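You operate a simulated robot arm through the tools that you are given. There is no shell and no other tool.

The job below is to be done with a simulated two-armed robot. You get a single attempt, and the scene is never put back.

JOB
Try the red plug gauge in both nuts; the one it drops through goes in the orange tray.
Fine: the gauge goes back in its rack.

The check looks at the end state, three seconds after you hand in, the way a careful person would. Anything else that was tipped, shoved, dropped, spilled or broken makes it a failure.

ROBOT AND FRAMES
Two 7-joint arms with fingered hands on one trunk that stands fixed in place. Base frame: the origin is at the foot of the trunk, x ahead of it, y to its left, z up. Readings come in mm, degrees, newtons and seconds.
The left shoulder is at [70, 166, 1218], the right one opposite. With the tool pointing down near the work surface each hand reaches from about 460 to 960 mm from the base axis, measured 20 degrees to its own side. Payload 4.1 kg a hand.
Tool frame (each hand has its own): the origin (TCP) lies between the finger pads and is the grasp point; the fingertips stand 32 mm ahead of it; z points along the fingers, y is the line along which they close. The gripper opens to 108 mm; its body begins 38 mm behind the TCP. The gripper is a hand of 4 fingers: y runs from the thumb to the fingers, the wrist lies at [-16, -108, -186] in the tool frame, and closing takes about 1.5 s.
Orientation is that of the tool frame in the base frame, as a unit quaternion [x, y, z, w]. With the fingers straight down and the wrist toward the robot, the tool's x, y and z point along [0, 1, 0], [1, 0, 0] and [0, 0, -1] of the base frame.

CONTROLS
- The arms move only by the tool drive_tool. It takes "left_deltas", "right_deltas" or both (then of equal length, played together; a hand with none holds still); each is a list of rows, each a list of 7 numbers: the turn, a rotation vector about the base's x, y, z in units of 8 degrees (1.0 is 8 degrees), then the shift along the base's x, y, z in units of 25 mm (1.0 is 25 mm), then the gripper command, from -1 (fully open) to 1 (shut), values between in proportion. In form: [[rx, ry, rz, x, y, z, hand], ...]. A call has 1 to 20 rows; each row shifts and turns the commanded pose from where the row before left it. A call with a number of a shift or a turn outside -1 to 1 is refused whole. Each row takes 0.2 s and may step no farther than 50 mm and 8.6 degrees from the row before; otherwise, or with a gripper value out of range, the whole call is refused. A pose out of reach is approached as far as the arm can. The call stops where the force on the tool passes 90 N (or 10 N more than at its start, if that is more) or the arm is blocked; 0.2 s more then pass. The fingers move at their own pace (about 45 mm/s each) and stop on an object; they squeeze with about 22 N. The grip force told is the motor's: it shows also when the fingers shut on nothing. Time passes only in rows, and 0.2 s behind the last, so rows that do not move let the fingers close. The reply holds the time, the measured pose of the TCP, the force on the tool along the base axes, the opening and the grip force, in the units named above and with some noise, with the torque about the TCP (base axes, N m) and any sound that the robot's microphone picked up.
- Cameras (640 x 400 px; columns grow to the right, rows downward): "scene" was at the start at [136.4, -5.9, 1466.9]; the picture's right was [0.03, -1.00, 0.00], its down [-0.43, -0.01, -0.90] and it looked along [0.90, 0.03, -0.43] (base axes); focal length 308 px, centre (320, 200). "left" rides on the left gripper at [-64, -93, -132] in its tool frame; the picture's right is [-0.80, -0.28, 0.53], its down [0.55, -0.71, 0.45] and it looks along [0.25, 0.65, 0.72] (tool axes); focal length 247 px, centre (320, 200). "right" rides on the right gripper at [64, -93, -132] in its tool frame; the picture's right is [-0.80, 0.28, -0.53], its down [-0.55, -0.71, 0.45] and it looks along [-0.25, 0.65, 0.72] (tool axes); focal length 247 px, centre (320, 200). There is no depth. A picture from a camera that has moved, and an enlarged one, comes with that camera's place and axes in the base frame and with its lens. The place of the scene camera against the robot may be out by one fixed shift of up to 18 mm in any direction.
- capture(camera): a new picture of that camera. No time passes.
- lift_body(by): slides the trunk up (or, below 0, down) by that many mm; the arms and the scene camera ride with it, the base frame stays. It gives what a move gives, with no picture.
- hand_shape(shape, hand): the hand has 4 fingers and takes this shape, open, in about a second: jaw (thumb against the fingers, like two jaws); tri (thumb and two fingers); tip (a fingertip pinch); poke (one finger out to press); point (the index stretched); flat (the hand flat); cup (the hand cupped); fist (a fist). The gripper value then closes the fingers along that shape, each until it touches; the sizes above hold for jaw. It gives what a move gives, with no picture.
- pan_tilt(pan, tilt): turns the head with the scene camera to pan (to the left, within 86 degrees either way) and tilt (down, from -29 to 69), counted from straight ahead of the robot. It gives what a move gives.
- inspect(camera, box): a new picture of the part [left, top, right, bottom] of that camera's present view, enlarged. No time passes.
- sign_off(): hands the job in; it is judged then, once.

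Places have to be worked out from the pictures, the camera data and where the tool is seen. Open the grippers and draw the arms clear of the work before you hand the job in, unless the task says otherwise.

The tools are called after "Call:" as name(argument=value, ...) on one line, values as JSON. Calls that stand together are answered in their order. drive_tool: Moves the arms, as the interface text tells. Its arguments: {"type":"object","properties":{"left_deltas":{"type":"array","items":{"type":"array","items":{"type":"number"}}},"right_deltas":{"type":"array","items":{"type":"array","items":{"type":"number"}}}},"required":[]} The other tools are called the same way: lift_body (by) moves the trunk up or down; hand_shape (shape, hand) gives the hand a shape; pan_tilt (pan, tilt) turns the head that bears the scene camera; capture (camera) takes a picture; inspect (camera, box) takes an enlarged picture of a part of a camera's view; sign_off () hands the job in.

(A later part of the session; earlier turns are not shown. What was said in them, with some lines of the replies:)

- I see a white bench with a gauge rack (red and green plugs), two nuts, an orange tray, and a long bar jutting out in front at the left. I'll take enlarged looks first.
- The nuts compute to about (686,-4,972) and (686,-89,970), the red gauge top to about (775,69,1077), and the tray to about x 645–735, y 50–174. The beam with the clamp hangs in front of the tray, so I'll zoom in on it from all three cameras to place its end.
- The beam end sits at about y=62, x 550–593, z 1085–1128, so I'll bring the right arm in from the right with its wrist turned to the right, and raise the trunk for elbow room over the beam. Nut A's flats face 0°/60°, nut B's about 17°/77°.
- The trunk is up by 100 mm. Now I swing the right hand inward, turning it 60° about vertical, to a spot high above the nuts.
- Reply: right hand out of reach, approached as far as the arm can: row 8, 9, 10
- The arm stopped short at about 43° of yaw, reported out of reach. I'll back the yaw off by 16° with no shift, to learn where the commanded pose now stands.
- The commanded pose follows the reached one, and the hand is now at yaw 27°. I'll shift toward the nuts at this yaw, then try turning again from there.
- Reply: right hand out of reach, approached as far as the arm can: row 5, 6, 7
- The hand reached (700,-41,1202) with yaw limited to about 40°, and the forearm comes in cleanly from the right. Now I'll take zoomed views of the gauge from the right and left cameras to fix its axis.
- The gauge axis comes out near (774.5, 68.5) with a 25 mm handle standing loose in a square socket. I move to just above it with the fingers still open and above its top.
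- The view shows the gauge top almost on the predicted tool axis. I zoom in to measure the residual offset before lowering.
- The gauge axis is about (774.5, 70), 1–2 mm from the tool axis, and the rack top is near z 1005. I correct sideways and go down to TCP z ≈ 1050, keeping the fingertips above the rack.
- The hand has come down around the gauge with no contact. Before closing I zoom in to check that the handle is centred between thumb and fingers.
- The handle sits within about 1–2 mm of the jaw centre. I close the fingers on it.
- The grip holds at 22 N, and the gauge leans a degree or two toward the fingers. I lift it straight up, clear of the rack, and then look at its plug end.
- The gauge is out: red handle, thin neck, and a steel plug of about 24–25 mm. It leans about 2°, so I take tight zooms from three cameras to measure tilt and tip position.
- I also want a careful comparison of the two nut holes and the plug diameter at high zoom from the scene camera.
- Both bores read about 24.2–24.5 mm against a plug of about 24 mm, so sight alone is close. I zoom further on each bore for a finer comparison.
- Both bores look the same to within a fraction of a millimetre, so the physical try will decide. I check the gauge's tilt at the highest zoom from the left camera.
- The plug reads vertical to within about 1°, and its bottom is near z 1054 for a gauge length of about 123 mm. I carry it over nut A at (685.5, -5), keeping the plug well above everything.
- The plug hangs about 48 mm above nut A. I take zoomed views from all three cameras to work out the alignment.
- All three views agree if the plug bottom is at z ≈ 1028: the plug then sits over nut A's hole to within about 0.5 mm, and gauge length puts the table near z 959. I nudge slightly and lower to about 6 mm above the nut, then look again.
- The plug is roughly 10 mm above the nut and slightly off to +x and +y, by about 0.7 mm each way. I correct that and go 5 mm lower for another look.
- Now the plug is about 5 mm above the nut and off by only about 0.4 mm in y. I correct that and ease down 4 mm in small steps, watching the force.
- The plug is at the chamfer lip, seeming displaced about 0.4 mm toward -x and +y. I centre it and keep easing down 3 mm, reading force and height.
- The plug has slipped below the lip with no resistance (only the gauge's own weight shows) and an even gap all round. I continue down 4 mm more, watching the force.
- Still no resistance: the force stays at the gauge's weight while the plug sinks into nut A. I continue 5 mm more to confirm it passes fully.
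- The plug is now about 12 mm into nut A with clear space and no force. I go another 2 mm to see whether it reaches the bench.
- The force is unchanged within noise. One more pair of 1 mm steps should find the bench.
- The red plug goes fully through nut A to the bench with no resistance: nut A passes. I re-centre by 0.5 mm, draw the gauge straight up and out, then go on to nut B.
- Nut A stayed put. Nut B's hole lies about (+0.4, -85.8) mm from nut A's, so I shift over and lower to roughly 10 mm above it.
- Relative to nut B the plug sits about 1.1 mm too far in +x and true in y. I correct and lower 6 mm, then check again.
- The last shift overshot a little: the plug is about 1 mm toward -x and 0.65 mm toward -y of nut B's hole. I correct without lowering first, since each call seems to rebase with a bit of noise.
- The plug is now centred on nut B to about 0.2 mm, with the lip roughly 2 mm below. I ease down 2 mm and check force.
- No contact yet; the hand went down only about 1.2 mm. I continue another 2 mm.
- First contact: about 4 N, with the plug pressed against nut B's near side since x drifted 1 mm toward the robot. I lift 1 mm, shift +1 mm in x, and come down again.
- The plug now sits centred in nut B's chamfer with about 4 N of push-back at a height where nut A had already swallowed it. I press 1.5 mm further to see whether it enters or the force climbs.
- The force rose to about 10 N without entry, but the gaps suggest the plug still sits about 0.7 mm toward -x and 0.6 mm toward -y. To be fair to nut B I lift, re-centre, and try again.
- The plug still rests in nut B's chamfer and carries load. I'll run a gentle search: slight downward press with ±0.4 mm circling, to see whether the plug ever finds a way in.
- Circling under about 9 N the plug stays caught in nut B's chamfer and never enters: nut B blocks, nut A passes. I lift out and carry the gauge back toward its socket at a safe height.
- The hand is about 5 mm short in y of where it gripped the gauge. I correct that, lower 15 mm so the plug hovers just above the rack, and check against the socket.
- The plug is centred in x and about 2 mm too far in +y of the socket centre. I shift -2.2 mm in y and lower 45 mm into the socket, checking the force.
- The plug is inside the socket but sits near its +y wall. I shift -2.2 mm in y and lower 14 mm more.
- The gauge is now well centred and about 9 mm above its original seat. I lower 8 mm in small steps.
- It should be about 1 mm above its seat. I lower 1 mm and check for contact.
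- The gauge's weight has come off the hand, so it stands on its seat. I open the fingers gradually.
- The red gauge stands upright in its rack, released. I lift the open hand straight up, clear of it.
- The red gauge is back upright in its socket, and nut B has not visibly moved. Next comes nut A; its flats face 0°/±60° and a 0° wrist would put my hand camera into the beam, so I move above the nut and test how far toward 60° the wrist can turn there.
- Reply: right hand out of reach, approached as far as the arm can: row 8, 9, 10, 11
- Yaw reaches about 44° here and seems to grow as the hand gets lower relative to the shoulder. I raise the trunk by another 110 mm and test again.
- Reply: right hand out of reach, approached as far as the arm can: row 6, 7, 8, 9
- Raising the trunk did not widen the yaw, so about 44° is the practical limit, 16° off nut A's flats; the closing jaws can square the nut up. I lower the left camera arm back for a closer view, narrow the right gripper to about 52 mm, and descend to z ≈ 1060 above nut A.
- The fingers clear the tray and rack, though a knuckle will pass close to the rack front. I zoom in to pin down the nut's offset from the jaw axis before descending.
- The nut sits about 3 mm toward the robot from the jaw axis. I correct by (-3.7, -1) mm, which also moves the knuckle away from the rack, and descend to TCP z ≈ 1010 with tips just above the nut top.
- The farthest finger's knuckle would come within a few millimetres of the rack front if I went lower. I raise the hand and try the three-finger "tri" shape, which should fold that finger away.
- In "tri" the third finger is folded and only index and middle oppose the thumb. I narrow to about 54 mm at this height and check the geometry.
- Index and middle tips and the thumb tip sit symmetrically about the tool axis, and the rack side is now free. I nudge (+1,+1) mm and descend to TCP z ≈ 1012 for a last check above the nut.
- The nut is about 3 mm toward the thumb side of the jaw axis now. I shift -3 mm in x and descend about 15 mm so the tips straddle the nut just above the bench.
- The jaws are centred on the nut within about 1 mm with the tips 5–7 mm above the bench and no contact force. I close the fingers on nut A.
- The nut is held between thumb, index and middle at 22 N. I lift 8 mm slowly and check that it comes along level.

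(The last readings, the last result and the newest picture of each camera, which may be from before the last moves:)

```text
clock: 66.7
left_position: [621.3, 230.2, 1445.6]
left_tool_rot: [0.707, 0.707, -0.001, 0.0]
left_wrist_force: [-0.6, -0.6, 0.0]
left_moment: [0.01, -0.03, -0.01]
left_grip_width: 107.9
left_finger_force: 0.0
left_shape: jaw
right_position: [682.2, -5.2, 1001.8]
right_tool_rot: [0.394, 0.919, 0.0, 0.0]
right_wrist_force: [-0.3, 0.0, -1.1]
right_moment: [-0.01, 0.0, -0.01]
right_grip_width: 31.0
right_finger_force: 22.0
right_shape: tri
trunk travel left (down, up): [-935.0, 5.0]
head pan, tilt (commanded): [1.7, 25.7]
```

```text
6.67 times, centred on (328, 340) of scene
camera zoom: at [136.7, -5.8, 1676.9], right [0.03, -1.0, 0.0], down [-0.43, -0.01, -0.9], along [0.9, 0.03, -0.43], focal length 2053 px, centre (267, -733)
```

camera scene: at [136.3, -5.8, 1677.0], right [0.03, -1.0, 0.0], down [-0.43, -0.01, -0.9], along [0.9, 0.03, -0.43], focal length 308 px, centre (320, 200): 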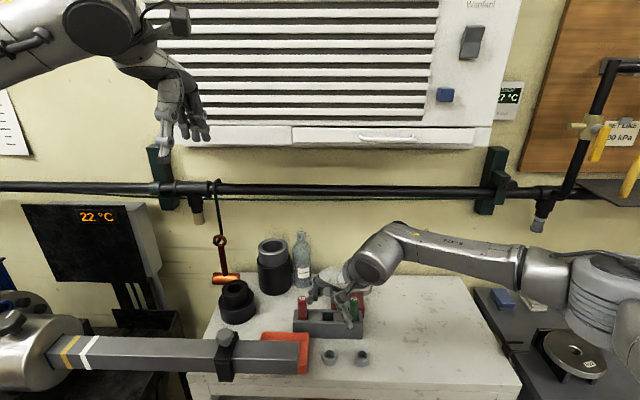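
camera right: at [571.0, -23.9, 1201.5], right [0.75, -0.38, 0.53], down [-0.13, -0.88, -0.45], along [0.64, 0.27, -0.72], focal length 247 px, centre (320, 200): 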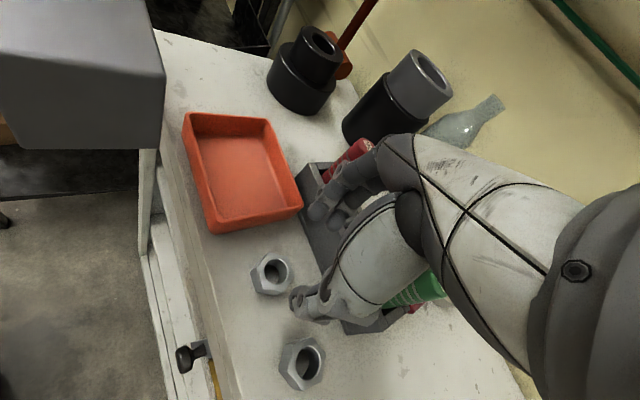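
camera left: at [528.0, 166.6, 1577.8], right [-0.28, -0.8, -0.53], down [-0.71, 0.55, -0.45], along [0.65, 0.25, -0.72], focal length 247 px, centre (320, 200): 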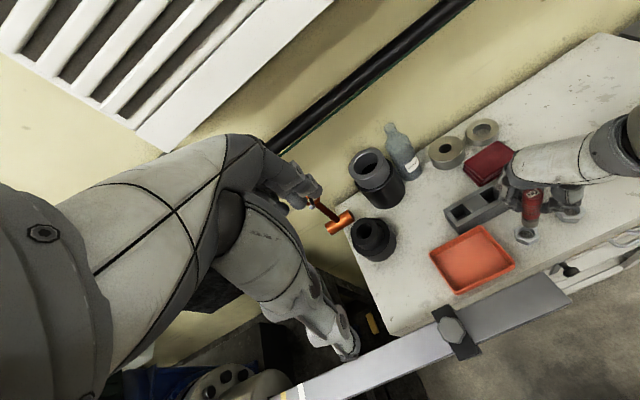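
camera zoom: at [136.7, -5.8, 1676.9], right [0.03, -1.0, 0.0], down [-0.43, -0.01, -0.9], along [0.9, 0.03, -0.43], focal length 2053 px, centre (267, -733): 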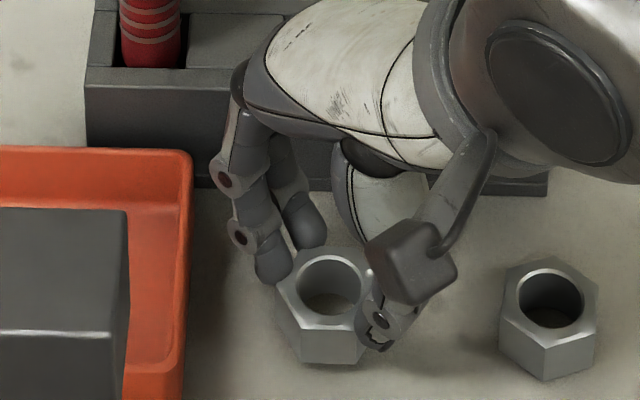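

Nut A is held level and carries its 1 N weight cleanly. I raise it to about z 1075 and carry it over the tray, staying above the tray rim and the beam.

Call:
drive_tool(right_deltas=[[0, 0, 0, 0, 0, 0.5, 1], [0, 0, 0, 0, 0, 0.8, 1], [0, 0, 0, 0, 0, 0.8, 1], [0, 0, 0, 0, 0, 0.75, 1], [0, 0, 0, 0.034, 0.774, 0, 1], [0, 0, 0, 0.034, 0.774, 0, 1], [0, 0, 0, 0.034, 0.774, 0, 1], [0, 0, 0, 0.034, 0.774, 0, 1], [0, 0, 0, 0.034, 0.774, 0, 1], [0, 0, 0, 0, 0, 0, 1]])

Call:
capture(camera="right")

Call:
inspect(camera="left", box=[380, 170, 604, 310])

Call:
inspect(camera="scene", box=[210, 280, 370, 380])

```text
clock: 68.8
left_position: [620.4, 229.8, 1444.7]
left_tool_rot: [0.707, 0.707, 0.0, 0.0]
left_wrist_force: [-1.2, -1.1, 0.2]
left_moment: [0.02, -0.02, 0.04]
left_grip_width: 107.5
left_finger_force: 0.0
left_shape: jaw
right_position: [686.4, 91.2, 1076.8]
right_tool_rot: [0.395, 0.919, 0.0, 0.001]
right_wrist_force: [-0.6, -0.7, -0.5]
right_moment: [0.02, 0.01, -0.02]
right_grip_width: 31.0
right_finger_force: 22.1
right_shape: tri
trunk travel left (down, up): [-935.0, 5.0]
head pan, tilt (commanded): [1.7, 25.7]
```

```text
taken
camera right: at [575.7, 73.5, 1208.4], right [0.75, -0.38, 0.53], down [-0.13, -0.88, -0.45], along [0.64, 0.27, -0.72], focal length 247 px, centre (320, 200)
```

right: 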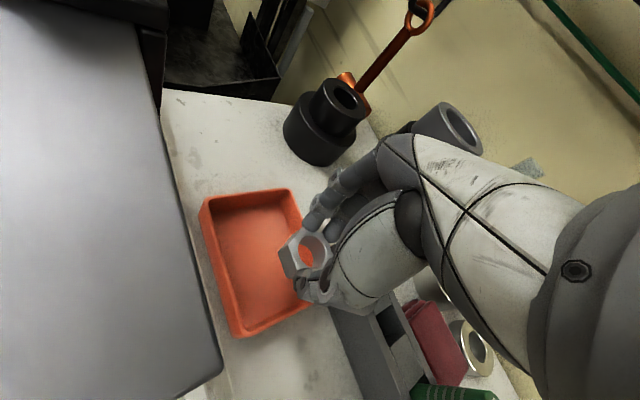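

```text
2.86 times, centred on (492, 240) of left
camera zoom: at [528.4, 164.6, 1576.9], right [-0.28, -0.8, -0.53], down [-0.71, 0.55, -0.45], along [0.65, 0.25, -0.72], focal length 706 px, centre (-171, 86)
```

zoom: 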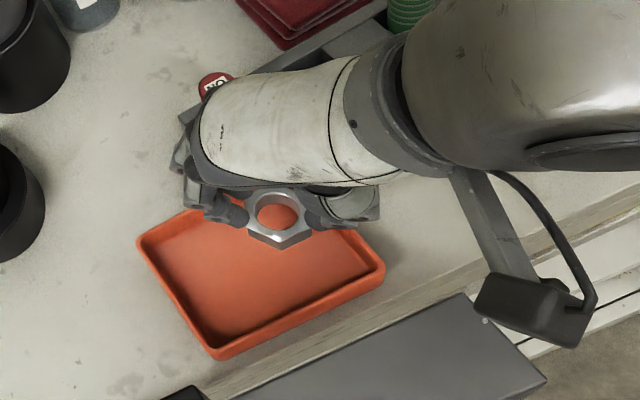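

```text
4.00 times, centred on (290, 330) of scene
camera zoom: at [136.6, -6.4, 1676.9], right [0.03, -1.0, 0.0], down [-0.43, -0.01, -0.9], along [0.9, 0.03, -0.43], focal length 1232 px, centre (440, -320)
```

zoom: 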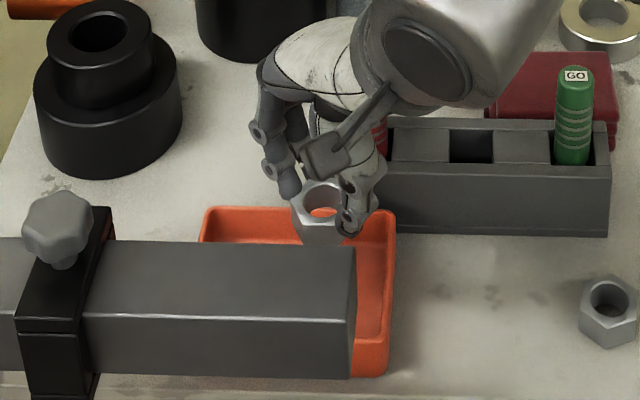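

The nut hangs over the tray, and the beam top and end check out at z 1128, y 62 in this view. A slight 8° lean away from the beam will keep my hand camera above it while the nut gets within about 8 mm of the tray floor; I apply that lean and come down to z ≈ 1035 first.

Call:
drive_tool(right_deltas=[[0.362, 0.345, 0, -0.064, 0.074, 0, 1], [0.362, 0.345, 0, -0.064, 0.074, 0, 1], [0, 0, 0, 0, 0, -0.5, 1], [0, 0, 0, 0, 0, -0.6, 1], [0, 0, 0, 0, 0, -0.6, 1], [0, 0, 0, 0, 0, 0, 1]])

Call:
capture(camera="right")

Call:
inspect(camera="left", box=[400, 180, 560, 280])

Call:
inspect(camera="scene", box=[230, 300, 358, 380])

```text
clock: 70.2
left_position: [621.2, 229.5, 1445.3]
left_tool_rot: [0.707, 0.707, 0.0, 0.0]
left_wrist_force: [-0.5, -1.3, 0.0]
left_moment: [-0.02, 0.02, 0.0]
left_grip_width: 107.4
left_finger_force: 0.0
left_shape: jaw
right_position: [682.9, 95.5, 1062.2]
right_tool_rot: [0.395, 0.916, 0.027, -0.064]
right_wrist_force: [0.4, -0.5, -0.7]
right_moment: [-0.01, 0.01, 0.03]
right_grip_width: 30.9
right_finger_force: 22.3
right_shape: tri
right hand out of reach, approached as far as the arm can: row 4, 5
trunk travel left (down, up): [-935.0, 5.0]
head pan, tilt (commanded): [1.7, 25.7]
```

```text
taken
camera right: at [586.6, 65.0, 1202.3], right [0.8, -0.43, 0.42], down [-0.18, -0.83, -0.52], along [0.57, 0.34, -0.75], focal length 247 px, centre (320, 200)
```

right: 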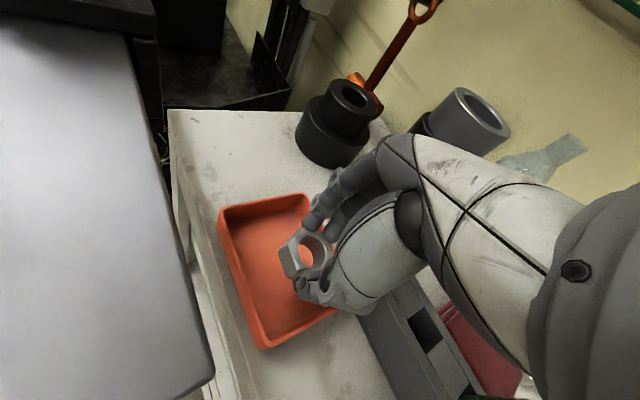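

```text
4.00 times, centred on (480, 230) of left
camera zoom: at [528.6, 165.3, 1576.7], right [-0.28, -0.8, -0.53], down [-0.71, 0.55, -0.45], along [0.65, 0.25, -0.72], focal length 988 px, centre (-320, 80)
```

zoom: 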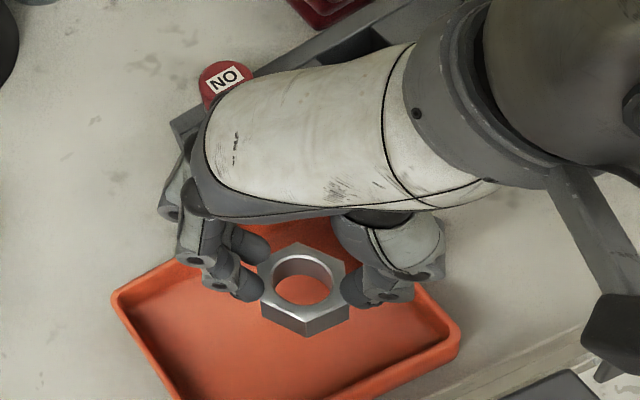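

```text
5.00 times, centred on (294, 340) of scene
camera zoom: at [136.8, -5.6, 1676.9], right [0.03, -1.0, 0.0], down [-0.43, -0.01, -0.9], along [0.9, 0.03, -0.43], focal length 1540 px, centre (450, -500)
```

zoom: 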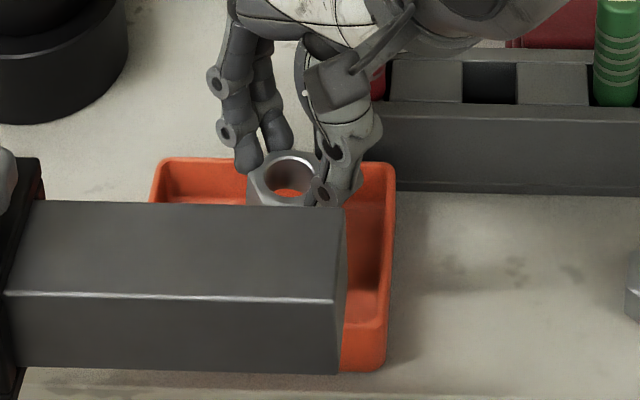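

The descent stalled at z 1062 because the yaw is at its limit. I back the yaw off by 5° and continue down to about z 1035.

Call:
drive_tool(right_deltas=[[0, 0, -0.6, 0, 0, 0, 1], [0, 0, 0, 0, 0, -0.4, 1], [0, 0, 0, 0, 0, -0.4, 1], [0, 0, 0, 0, 0, -0.3, 1], [0, 0, 0, 0, 0, 0, 1]])

Call:
capture(camera="right")

Call:
inspect(camera="left", box=[400, 180, 560, 280])

Call:
inspect(camera="scene", box=[230, 300, 358, 380])

```text
clock: 71.5
left_position: [619.5, 230.5, 1445.7]
left_tool_rot: [0.707, 0.707, -0.001, 0.0]
left_wrist_force: [0.2, -0.2, 0.6]
left_moment: [-0.03, -0.01, -0.02]
left_grip_width: 108.1
left_finger_force: 0.0
left_shape: jaw
right_position: [685.5, 96.0, 1035.2]
right_tool_rot: [0.432, 0.899, 0.029, -0.062]
right_wrist_force: [-0.7, -0.4, -0.8]
right_moment: [-0.05, -0.01, 0.0]
right_grip_width: 30.9
right_finger_force: 21.7
right_shape: tri
trunk travel left (down, up): [-935.0, 5.0]
head pan, tilt (commanded): [1.7, 25.7]
```

```text
taken
camera right: at [584.6, 73.2, 1174.5], right [0.76, -0.5, 0.42], down [-0.25, -0.82, -0.52], along [0.6, 0.29, -0.75], focal length 247 px, centre (320, 200)
```

right: 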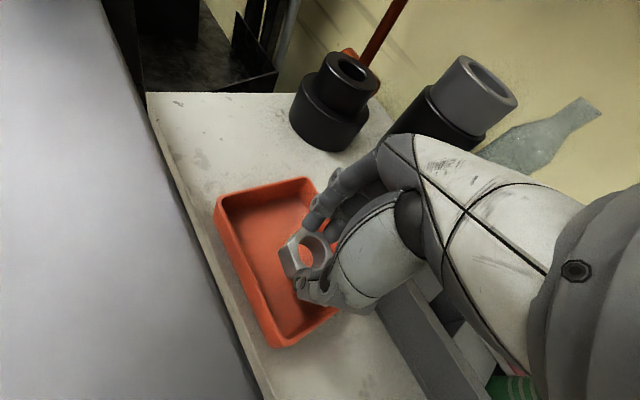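

```text
4.00 times, centred on (480, 230) of left
camera zoom: at [528.5, 165.3, 1576.8], right [-0.28, -0.8, -0.53], down [-0.71, 0.55, -0.45], along [0.65, 0.25, -0.72], focal length 988 px, centre (-320, 80)
```

zoom: 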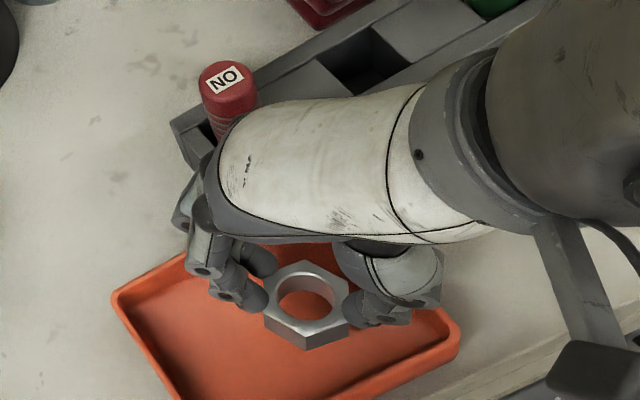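

```text
5.00 times, centred on (294, 340) of scene
camera zoom: at [136.6, -5.7, 1676.9], right [0.03, -1.0, 0.0], down [-0.43, -0.01, -0.9], along [0.9, 0.03, -0.43], focal length 1540 px, centre (450, -500)
```

zoom: 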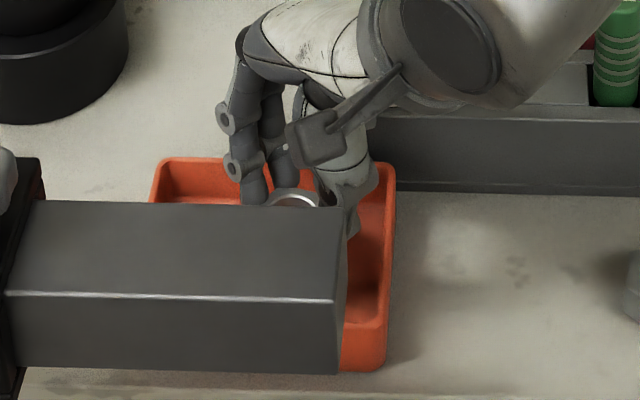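

No contact, and the red gauge has clearance of roughly 10–20 mm from the hand. I lower another 18 mm and check beam clearance again.

Call:
drive_tool(right_deltas=[[0, 0, 0, 0, 0, -0.24, 1], [0, 0, 0, 0, 0, -0.24, 1], [0, 0, 0, 0, 0, -0.24, 1], [0, 0, 0, 0, 0, 0, 1]])

Call:
capture(camera="right")

Call:
inspect(camera="left", box=[400, 190, 600, 315])

Call:
inspect(camera="scene", box=[240, 310, 336, 370])

```text
clock: 72.5
left_position: [620.6, 229.6, 1444.8]
left_tool_rot: [0.707, 0.708, 0.0, 0.0]
left_wrist_force: [1.3, 0.0, 0.2]
left_moment: [-0.01, -0.02, 0.0]
left_grip_width: 107.5
left_finger_force: 0.0
left_shape: jaw
right_position: [684.8, 95.1, 1016.7]
right_tool_rot: [0.432, 0.899, 0.03, -0.064]
right_wrist_force: [-0.6, 0.1, -1.6]
right_moment: [0.02, 0.02, -0.01]
right_grip_width: 30.5
right_finger_force: 21.5
right_shape: tri
trunk travel left (down, up): [-935.0, 5.0]
head pan, tilt (commanded): [1.7, 25.7]
```

```text
taken
camera right: at [584.7, 72.2, 1156.3], right [0.76, -0.5, 0.42], down [-0.25, -0.82, -0.52], along [0.6, 0.29, -0.75], focal length 247 px, centre (320, 200)
```

right: 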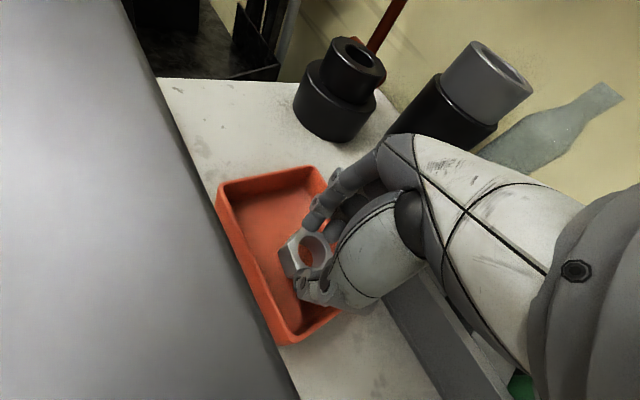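

```text
3.20 times, centred on (500, 252) of left
camera zoom: at [528.6, 165.2, 1576.7], right [-0.28, -0.8, -0.53], down [-0.71, 0.55, -0.45], along [0.65, 0.25, -0.72], focal length 790 px, centre (-256, 32)
```

zoom: 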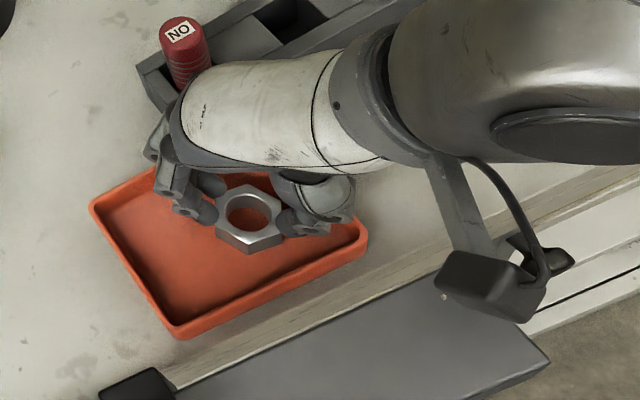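

```text
6.67 times, centred on (288, 340) of scene
camera zoom: at [136.7, -5.7, 1676.9], right [0.03, -1.0, 0.0], down [-0.43, -0.01, -0.9], along [0.9, 0.03, -0.43], focal length 2053 px, centre (533, -733)
```

zoom: 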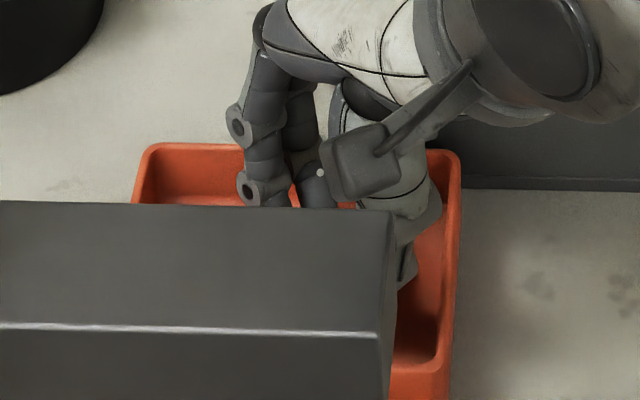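

The camera box still shows clearance over the beam and the fingers are inside the tray outline. I lower a final 6 mm before letting go.

Call:
drive_tool(right_deltas=[[0, 0, 0, 0, 0, -0.12, 1], [0, 0, 0, 0, 0, -0.12, 1], [0, 0, 0, 0, 0, 0, 1]])

Call:
inspect(camera="right", box=[200, 150, 392, 350])

Call:
inspect(camera="left", box=[430, 210, 526, 270])

Call:
inspect(camera="scene", box=[240, 310, 336, 370])

```text
clock: 73.2
left_position: [620.7, 230.4, 1446.2]
left_tool_rot: [0.707, 0.707, -0.001, 0.0]
left_wrist_force: [-0.1, -0.7, -0.9]
left_moment: [0.02, 0.02, 0.03]
left_grip_width: 107.5
left_finger_force: 0.1
left_shape: jaw
right_position: [682.3, 94.1, 1011.3]
right_tool_rot: [0.431, 0.899, 0.031, -0.063]
right_wrist_force: [-0.7, -0.5, -1.6]
right_moment: [-0.02, -0.04, 0.03]
right_grip_width: 30.7
right_finger_force: 22.1
right_shape: tri
trunk travel left (down, up): [-935.0, 5.0]
head pan, tilt (commanded): [1.7, 25.7]
```

```text
2.00 times, centred on (296, 250) of right
camera zoom: at [583.9, 72.1, 1150.8], right [0.76, -0.5, 0.42], down [-0.25, -0.82, -0.52], along [0.6, 0.29, -0.75], focal length 494 px, centre (368, 100)
```

zoom: 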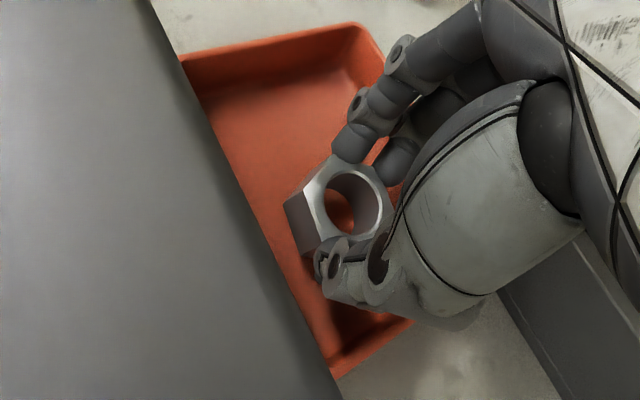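

```text
6.67 times, centred on (478, 240) of left
camera zoom: at [528.5, 165.2, 1576.8], right [-0.28, -0.8, -0.53], down [-0.71, 0.55, -0.45], along [0.65, 0.25, -0.72], focal length 1646 px, centre (-733, -67)
```

zoom: 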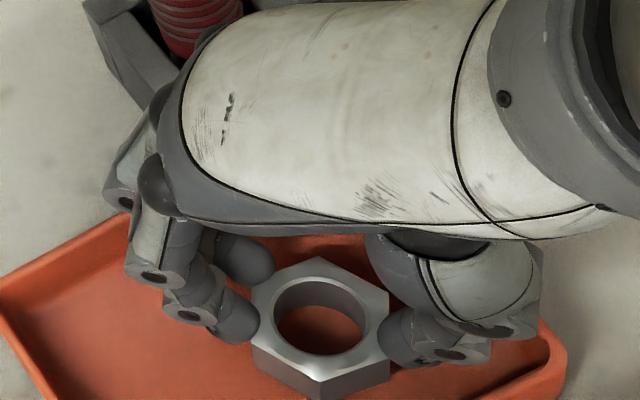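

```text
6.67 times, centred on (288, 340) of scene
camera zoom: at [136.7, -5.7, 1676.9], right [0.03, -1.0, 0.0], down [-0.43, -0.01, -0.9], along [0.9, 0.03, -0.43], focal length 2053 px, centre (533, -733)
```

zoom: 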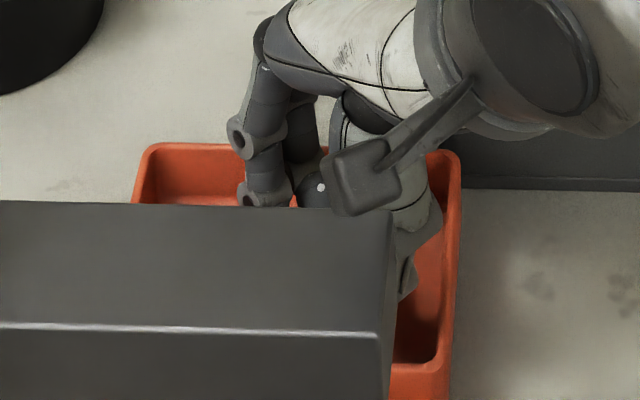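

The nut hangs about 8 mm over the tray floor, clear of all walls. I open the fingers just enough to let it settle.

Call:
drive_tool(right_deltas=[[0, 0, 0, 0, 0, 0, 0.4], [0, 0, 0, 0, 0, 0, 0.35], [0, 0, 0, 0, 0, 0, 0.3], [0, 0, 0, 0, 0, 0, 0.25], [0, 0, 0, 0, 0, 0, 0.2], [0, 0, 0, 0, 0, 0, 0.16], [0, 0, 0, 0, 0, 0, 0.16], [0, 0, 0, 0, 0, 0, 0.16]])

Call:
inspect(camera="right", box=[200, 150, 392, 350])

Call:
inspect(camera="left", box=[430, 210, 526, 270])

```text
clock: 75.0
left_position: [620.8, 230.3, 1445.7]
left_tool_rot: [0.708, 0.707, 0.0, 0.0]
left_wrist_force: [0.3, -1.2, 0.7]
left_moment: [-0.01, 0.01, -0.05]
left_grip_width: 107.1
left_finger_force: 0.0
left_shape: jaw
right_position: [683.4, 94.7, 1011.5]
right_tool_rot: [0.432, 0.899, 0.03, -0.063]
right_wrist_force: [0.2, 0.0, 0.3]
right_moment: [0.01, -0.03, -0.02]
right_grip_width: 44.8
right_finger_force: 0.0
right_shape: tri
trunk travel left (down, up): [-935.0, 5.0]
head pan, tilt (commanded): [1.7, 25.7]
```

```text
2.00 times, centred on (296, 250) of right
camera zoom: at [583.8, 72.1, 1150.9], right [0.76, -0.5, 0.42], down [-0.25, -0.82, -0.52], along [0.6, 0.29, -0.75], focal length 494 px, centre (368, 100)
```

zoom: 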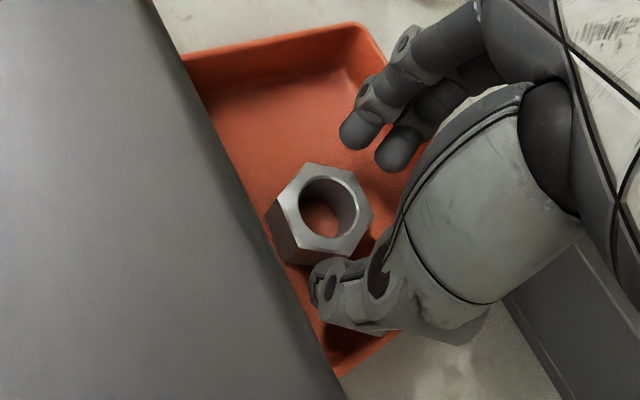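

```text
6.67 times, centred on (478, 240) of left
camera zoom: at [528.4, 165.2, 1576.8], right [-0.28, -0.8, -0.53], down [-0.71, 0.55, -0.45], along [0.65, 0.25, -0.72], focal length 1646 px, centre (-733, -67)
```

zoom: 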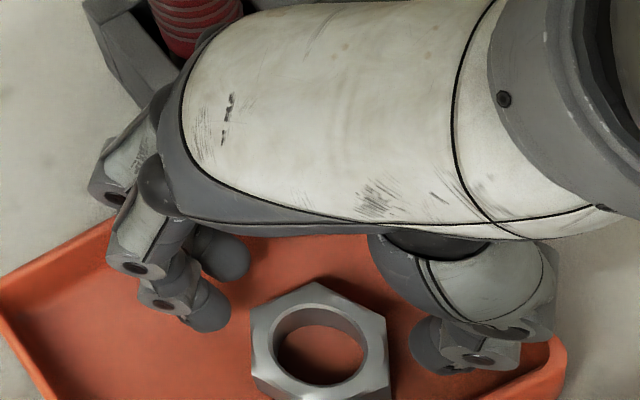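

Nut A lies flat in the orange tray with the fingers free of it. I raise the hand straight up, well above the gauges and the beam.

Call:
drive_tool(right_deltas=[[0, 0, 0, 0, 0, 0.3, 0.16], [0, 0, 0, 0, 0, 0.5, 0.16], [0, 0, 0, 0, 0, 0.8, 0.16], [0, 0, 0, 0, 0, 0.8, 0.16], [0, 0, 0, 0, 0, 0.8, 0.16], [0, 0, 0, 0, 0, 0.8, 0.16], [0, 0, 0, 0, 0, 0.8, 0.16], [0, 0, 0, 0, 0, 0.8, 0.16], [0, 0, 0, 0, 0, 0, 0.16]])

Call:
inspect(camera="scene", box=[210, 270, 402, 390])

Call:
inspect(camera="left", box=[400, 150, 624, 290])

```text
clock: 77.0
left_position: [620.2, 229.3, 1445.4]
left_tool_rot: [0.707, 0.707, -0.001, 0.001]
left_wrist_force: [-0.3, -0.2, 0.6]
left_moment: [-0.01, 0.03, -0.01]
left_grip_width: 107.7
left_finger_force: 0.1
left_shape: jaw
right_position: [684.3, 93.9, 1151.4]
right_tool_rot: [0.431, 0.9, 0.03, -0.063]
right_wrist_force: [-0.1, -0.1, -0.1]
right_moment: [0.01, 0.01, -0.01]
right_grip_width: 45.0
right_finger_force: 0.0
right_shape: tri
trunk travel left (down, up): [-935.0, 5.0]
head pan, tilt (commanded): [1.7, 25.7]
```

```text
3.33 times, centred on (306, 330) of scene
camera zoom: at [136.6, -5.7, 1676.9], right [0.03, -1.0, 0.0], down [-0.43, -0.01, -0.9], along [0.9, 0.03, -0.43], focal length 1026 px, centre (367, -233)
```

zoom: 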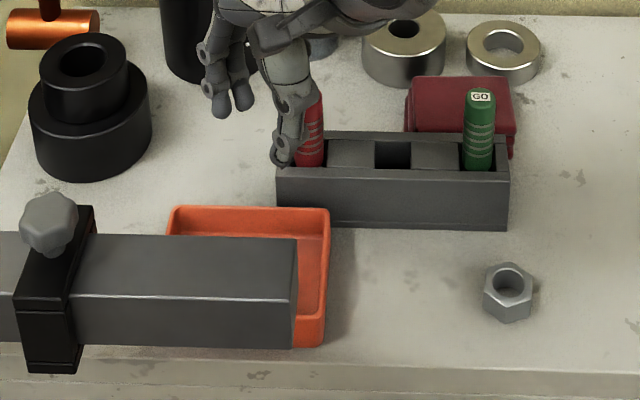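

```text
2.86 times, centred on (512, 220) of left
camera zoom: at [528.5, 165.2, 1576.8], right [-0.28, -0.8, -0.53], down [-0.71, 0.55, -0.45], along [0.65, 0.25, -0.72], focal length 706 px, centre (-229, 143)
```

zoom: 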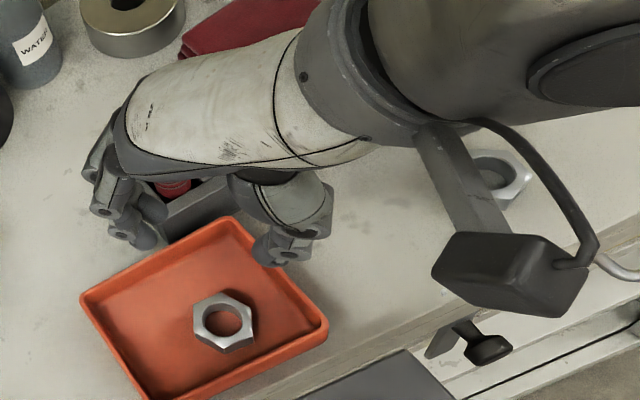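

The nut rests flat inside the tray, and everything else stands as before. I straighten and withdraw the right arm up and to the right, back toward its starting area.

Call:
drive_tool(right_deltas=[[-0.362, -0.345, 0, 0, 0, 0.8, 0.16], [-0.362, -0.345, 0, 0, 0, 0.8, 0.16], [0, 0, -0.3, -0.49, -0.944, 0.4, 0.16], [0, 0, -0.3, -0.49, -0.944, 0.4, 0.16], [0, 0, -0.3, -0.49, -0.944, 0.4, 0.16], [0, 0, -0.3, -0.49, -0.944, 0.4, -0.2], [0, 0, -0.3, -0.49, -0.944, 0.4, -0.6], [0, 0, -0.3, -0.49, -0.944, 0.4, -1], [0, 0, -0.3, -0.49, -0.944, 0.4, -1], [0, 0, -0.3, -0.49, -0.944, 0.4, -1], [0, 0, -0.3, -0.49, -0.944, 0.4, -1], [0, 0, -0.3, -0.49, -0.944, 0.4, -1], [0, 0, -0.3, -0.49, -0.944, 0.4, -1], [0, 0, -0.3, -0.49, -0.944, 0.4, -1], [0, 0, -0.3, -0.49, -0.944, 0.4, -1], [0, 0, -0.3, -0.49, -0.944, 0, -1], [0, 0, -0.3, -0.49, -0.944, 0, -1], [0, 0, 0, 0, 0, 0, -1]])

Call:
capture(camera="scene")

Call:
capture(camera="right")

Call:
capture(camera="left")

```text
clock: 80.8
left_position: [619.9, 229.9, 1444.9]
left_tool_rot: [0.707, 0.707, 0.0, 0.001]
left_wrist_force: [-0.5, 0.3, 0.0]
left_moment: [0.03, -0.02, -0.04]
left_grip_width: 107.3
left_finger_force: 0.0
left_shape: jaw
right_position: [502.4, -259.1, 1323.1]
right_tool_rot: [0.69, 0.723, 0.004, 0.004]
right_wrist_force: [-0.5, 0.8, 0.3]
right_moment: [-0.01, -0.02, 0.02]
right_grip_width: 107.5
right_finger_force: 0.1
right_shape: tri
trunk travel left (down, up): [-935.0, 5.0]
head pan, tilt (commanded): [1.7, 25.7]
```

```text
taken
camera scene: at [136.7, -5.3, 1676.9], right [0.03, -1.0, 0.0], down [-0.43, -0.01, -0.9], along [0.9, 0.03, -0.43], focal length 308 px, centre (320, 200)
```

scene: 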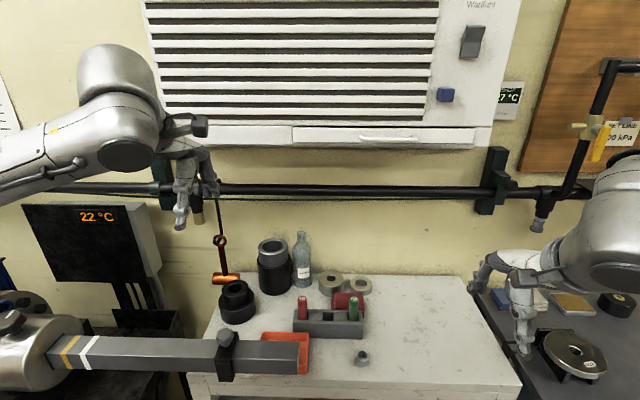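

```text
taken
camera right: at [406.2, -198.7, 1453.4], right [0.31, -0.78, 0.54], down [-0.67, -0.58, -0.46], along [0.67, -0.22, -0.71], focal length 247 px, centre (320, 200)
```

right: 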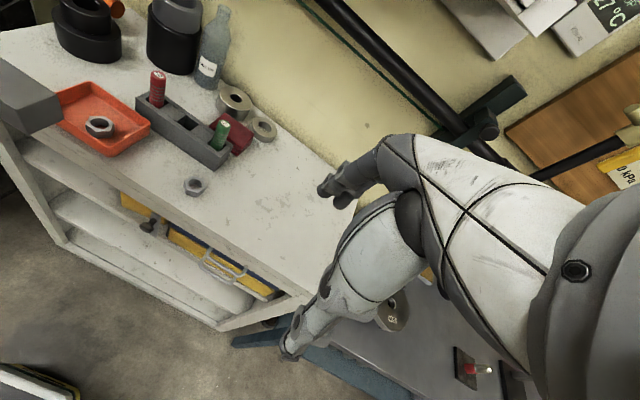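

```text
taken
camera left: at [528.5, 165.6, 1576.7], right [-0.28, -0.8, -0.53], down [-0.71, 0.55, -0.45], along [0.65, 0.25, -0.72], focal length 247 px, centre (320, 200)
```

left: 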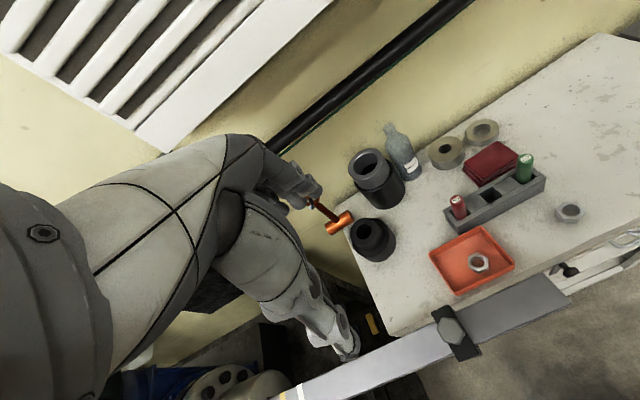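

Both arms are clear and the grippers open. I take a final close look at the tray, gauge and rack before handing in.

Call:
inspect(camera="right", box=[20, 40, 300, 215])

Call:
inspect(camera="left", box=[400, 140, 624, 300])

Call:
inspect(camera="scene", box=[240, 270, 400, 390])

```text
2.29 times, centred on (160, 128) of right
camera zoom: at [406.2, -198.7, 1453.4], right [0.31, -0.78, 0.54], down [-0.67, -0.58, -0.46], along [0.67, -0.22, -0.71], focal length 564 px, centre (686, 366)
```

zoom: 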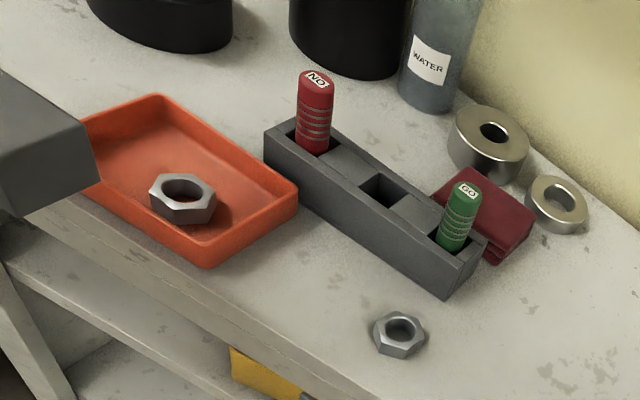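

```text
2.50 times, centred on (512, 220) of left
camera zoom: at [528.5, 165.6, 1576.7], right [-0.28, -0.8, -0.53], down [-0.71, 0.55, -0.45], along [0.65, 0.25, -0.72], focal length 617 px, centre (-160, 150)
```

zoom: 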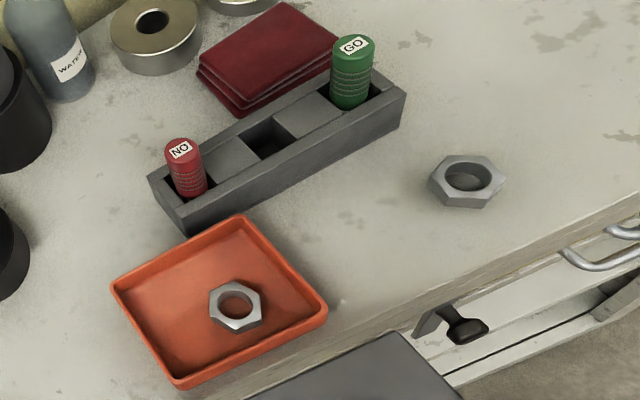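

```text
3.33 times, centred on (320, 330) of scene
camera zoom: at [136.7, -5.3, 1676.9], right [0.03, -1.0, 0.0], down [-0.43, -0.01, -0.9], along [0.9, 0.03, -0.43], focal length 1026 px, centre (320, -233)
```

zoom: 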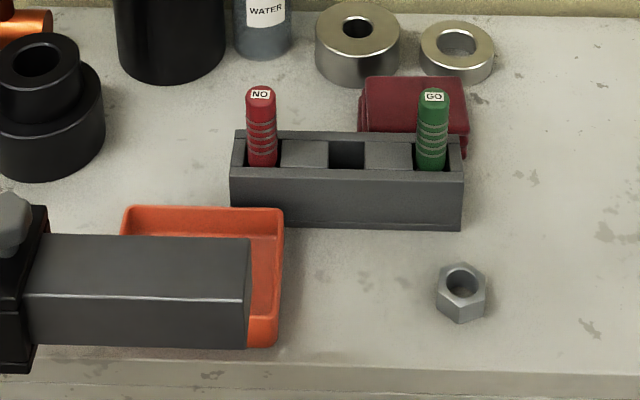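

The nut the gauge dropped through lies flat in the orange tray and the red gauge stands upright in its own socket. The other nut, the tray and the rack look undisturbed, so I hand the job in.

Call:
sign_off()

```text
The job is handed in.
```

I tried the red gauge in both nuts. The one it dropped through is now in the orange tray, and the gauge is back in its rack.

- **Nut nearer the tray:** the plug went all the way down to the bench with no resistance. This is the one in the tray, lying flat. I let it go about 8 mm above the tray floor to keep the hand clear of the beam.
- **Other nut:** the plug stopped at the lip of the hole. It stayed there under about 9 N of push, even when I moved it around slightly to find the centre. The nut is still in its place on the bench.
- **Gauge:** it stands upright in its own socket.

In the final pictures nothing else looked moved or tipped. Both grippers are open and the arms are clear of the work. I raised the trunk 210 mm to make room and left it there.
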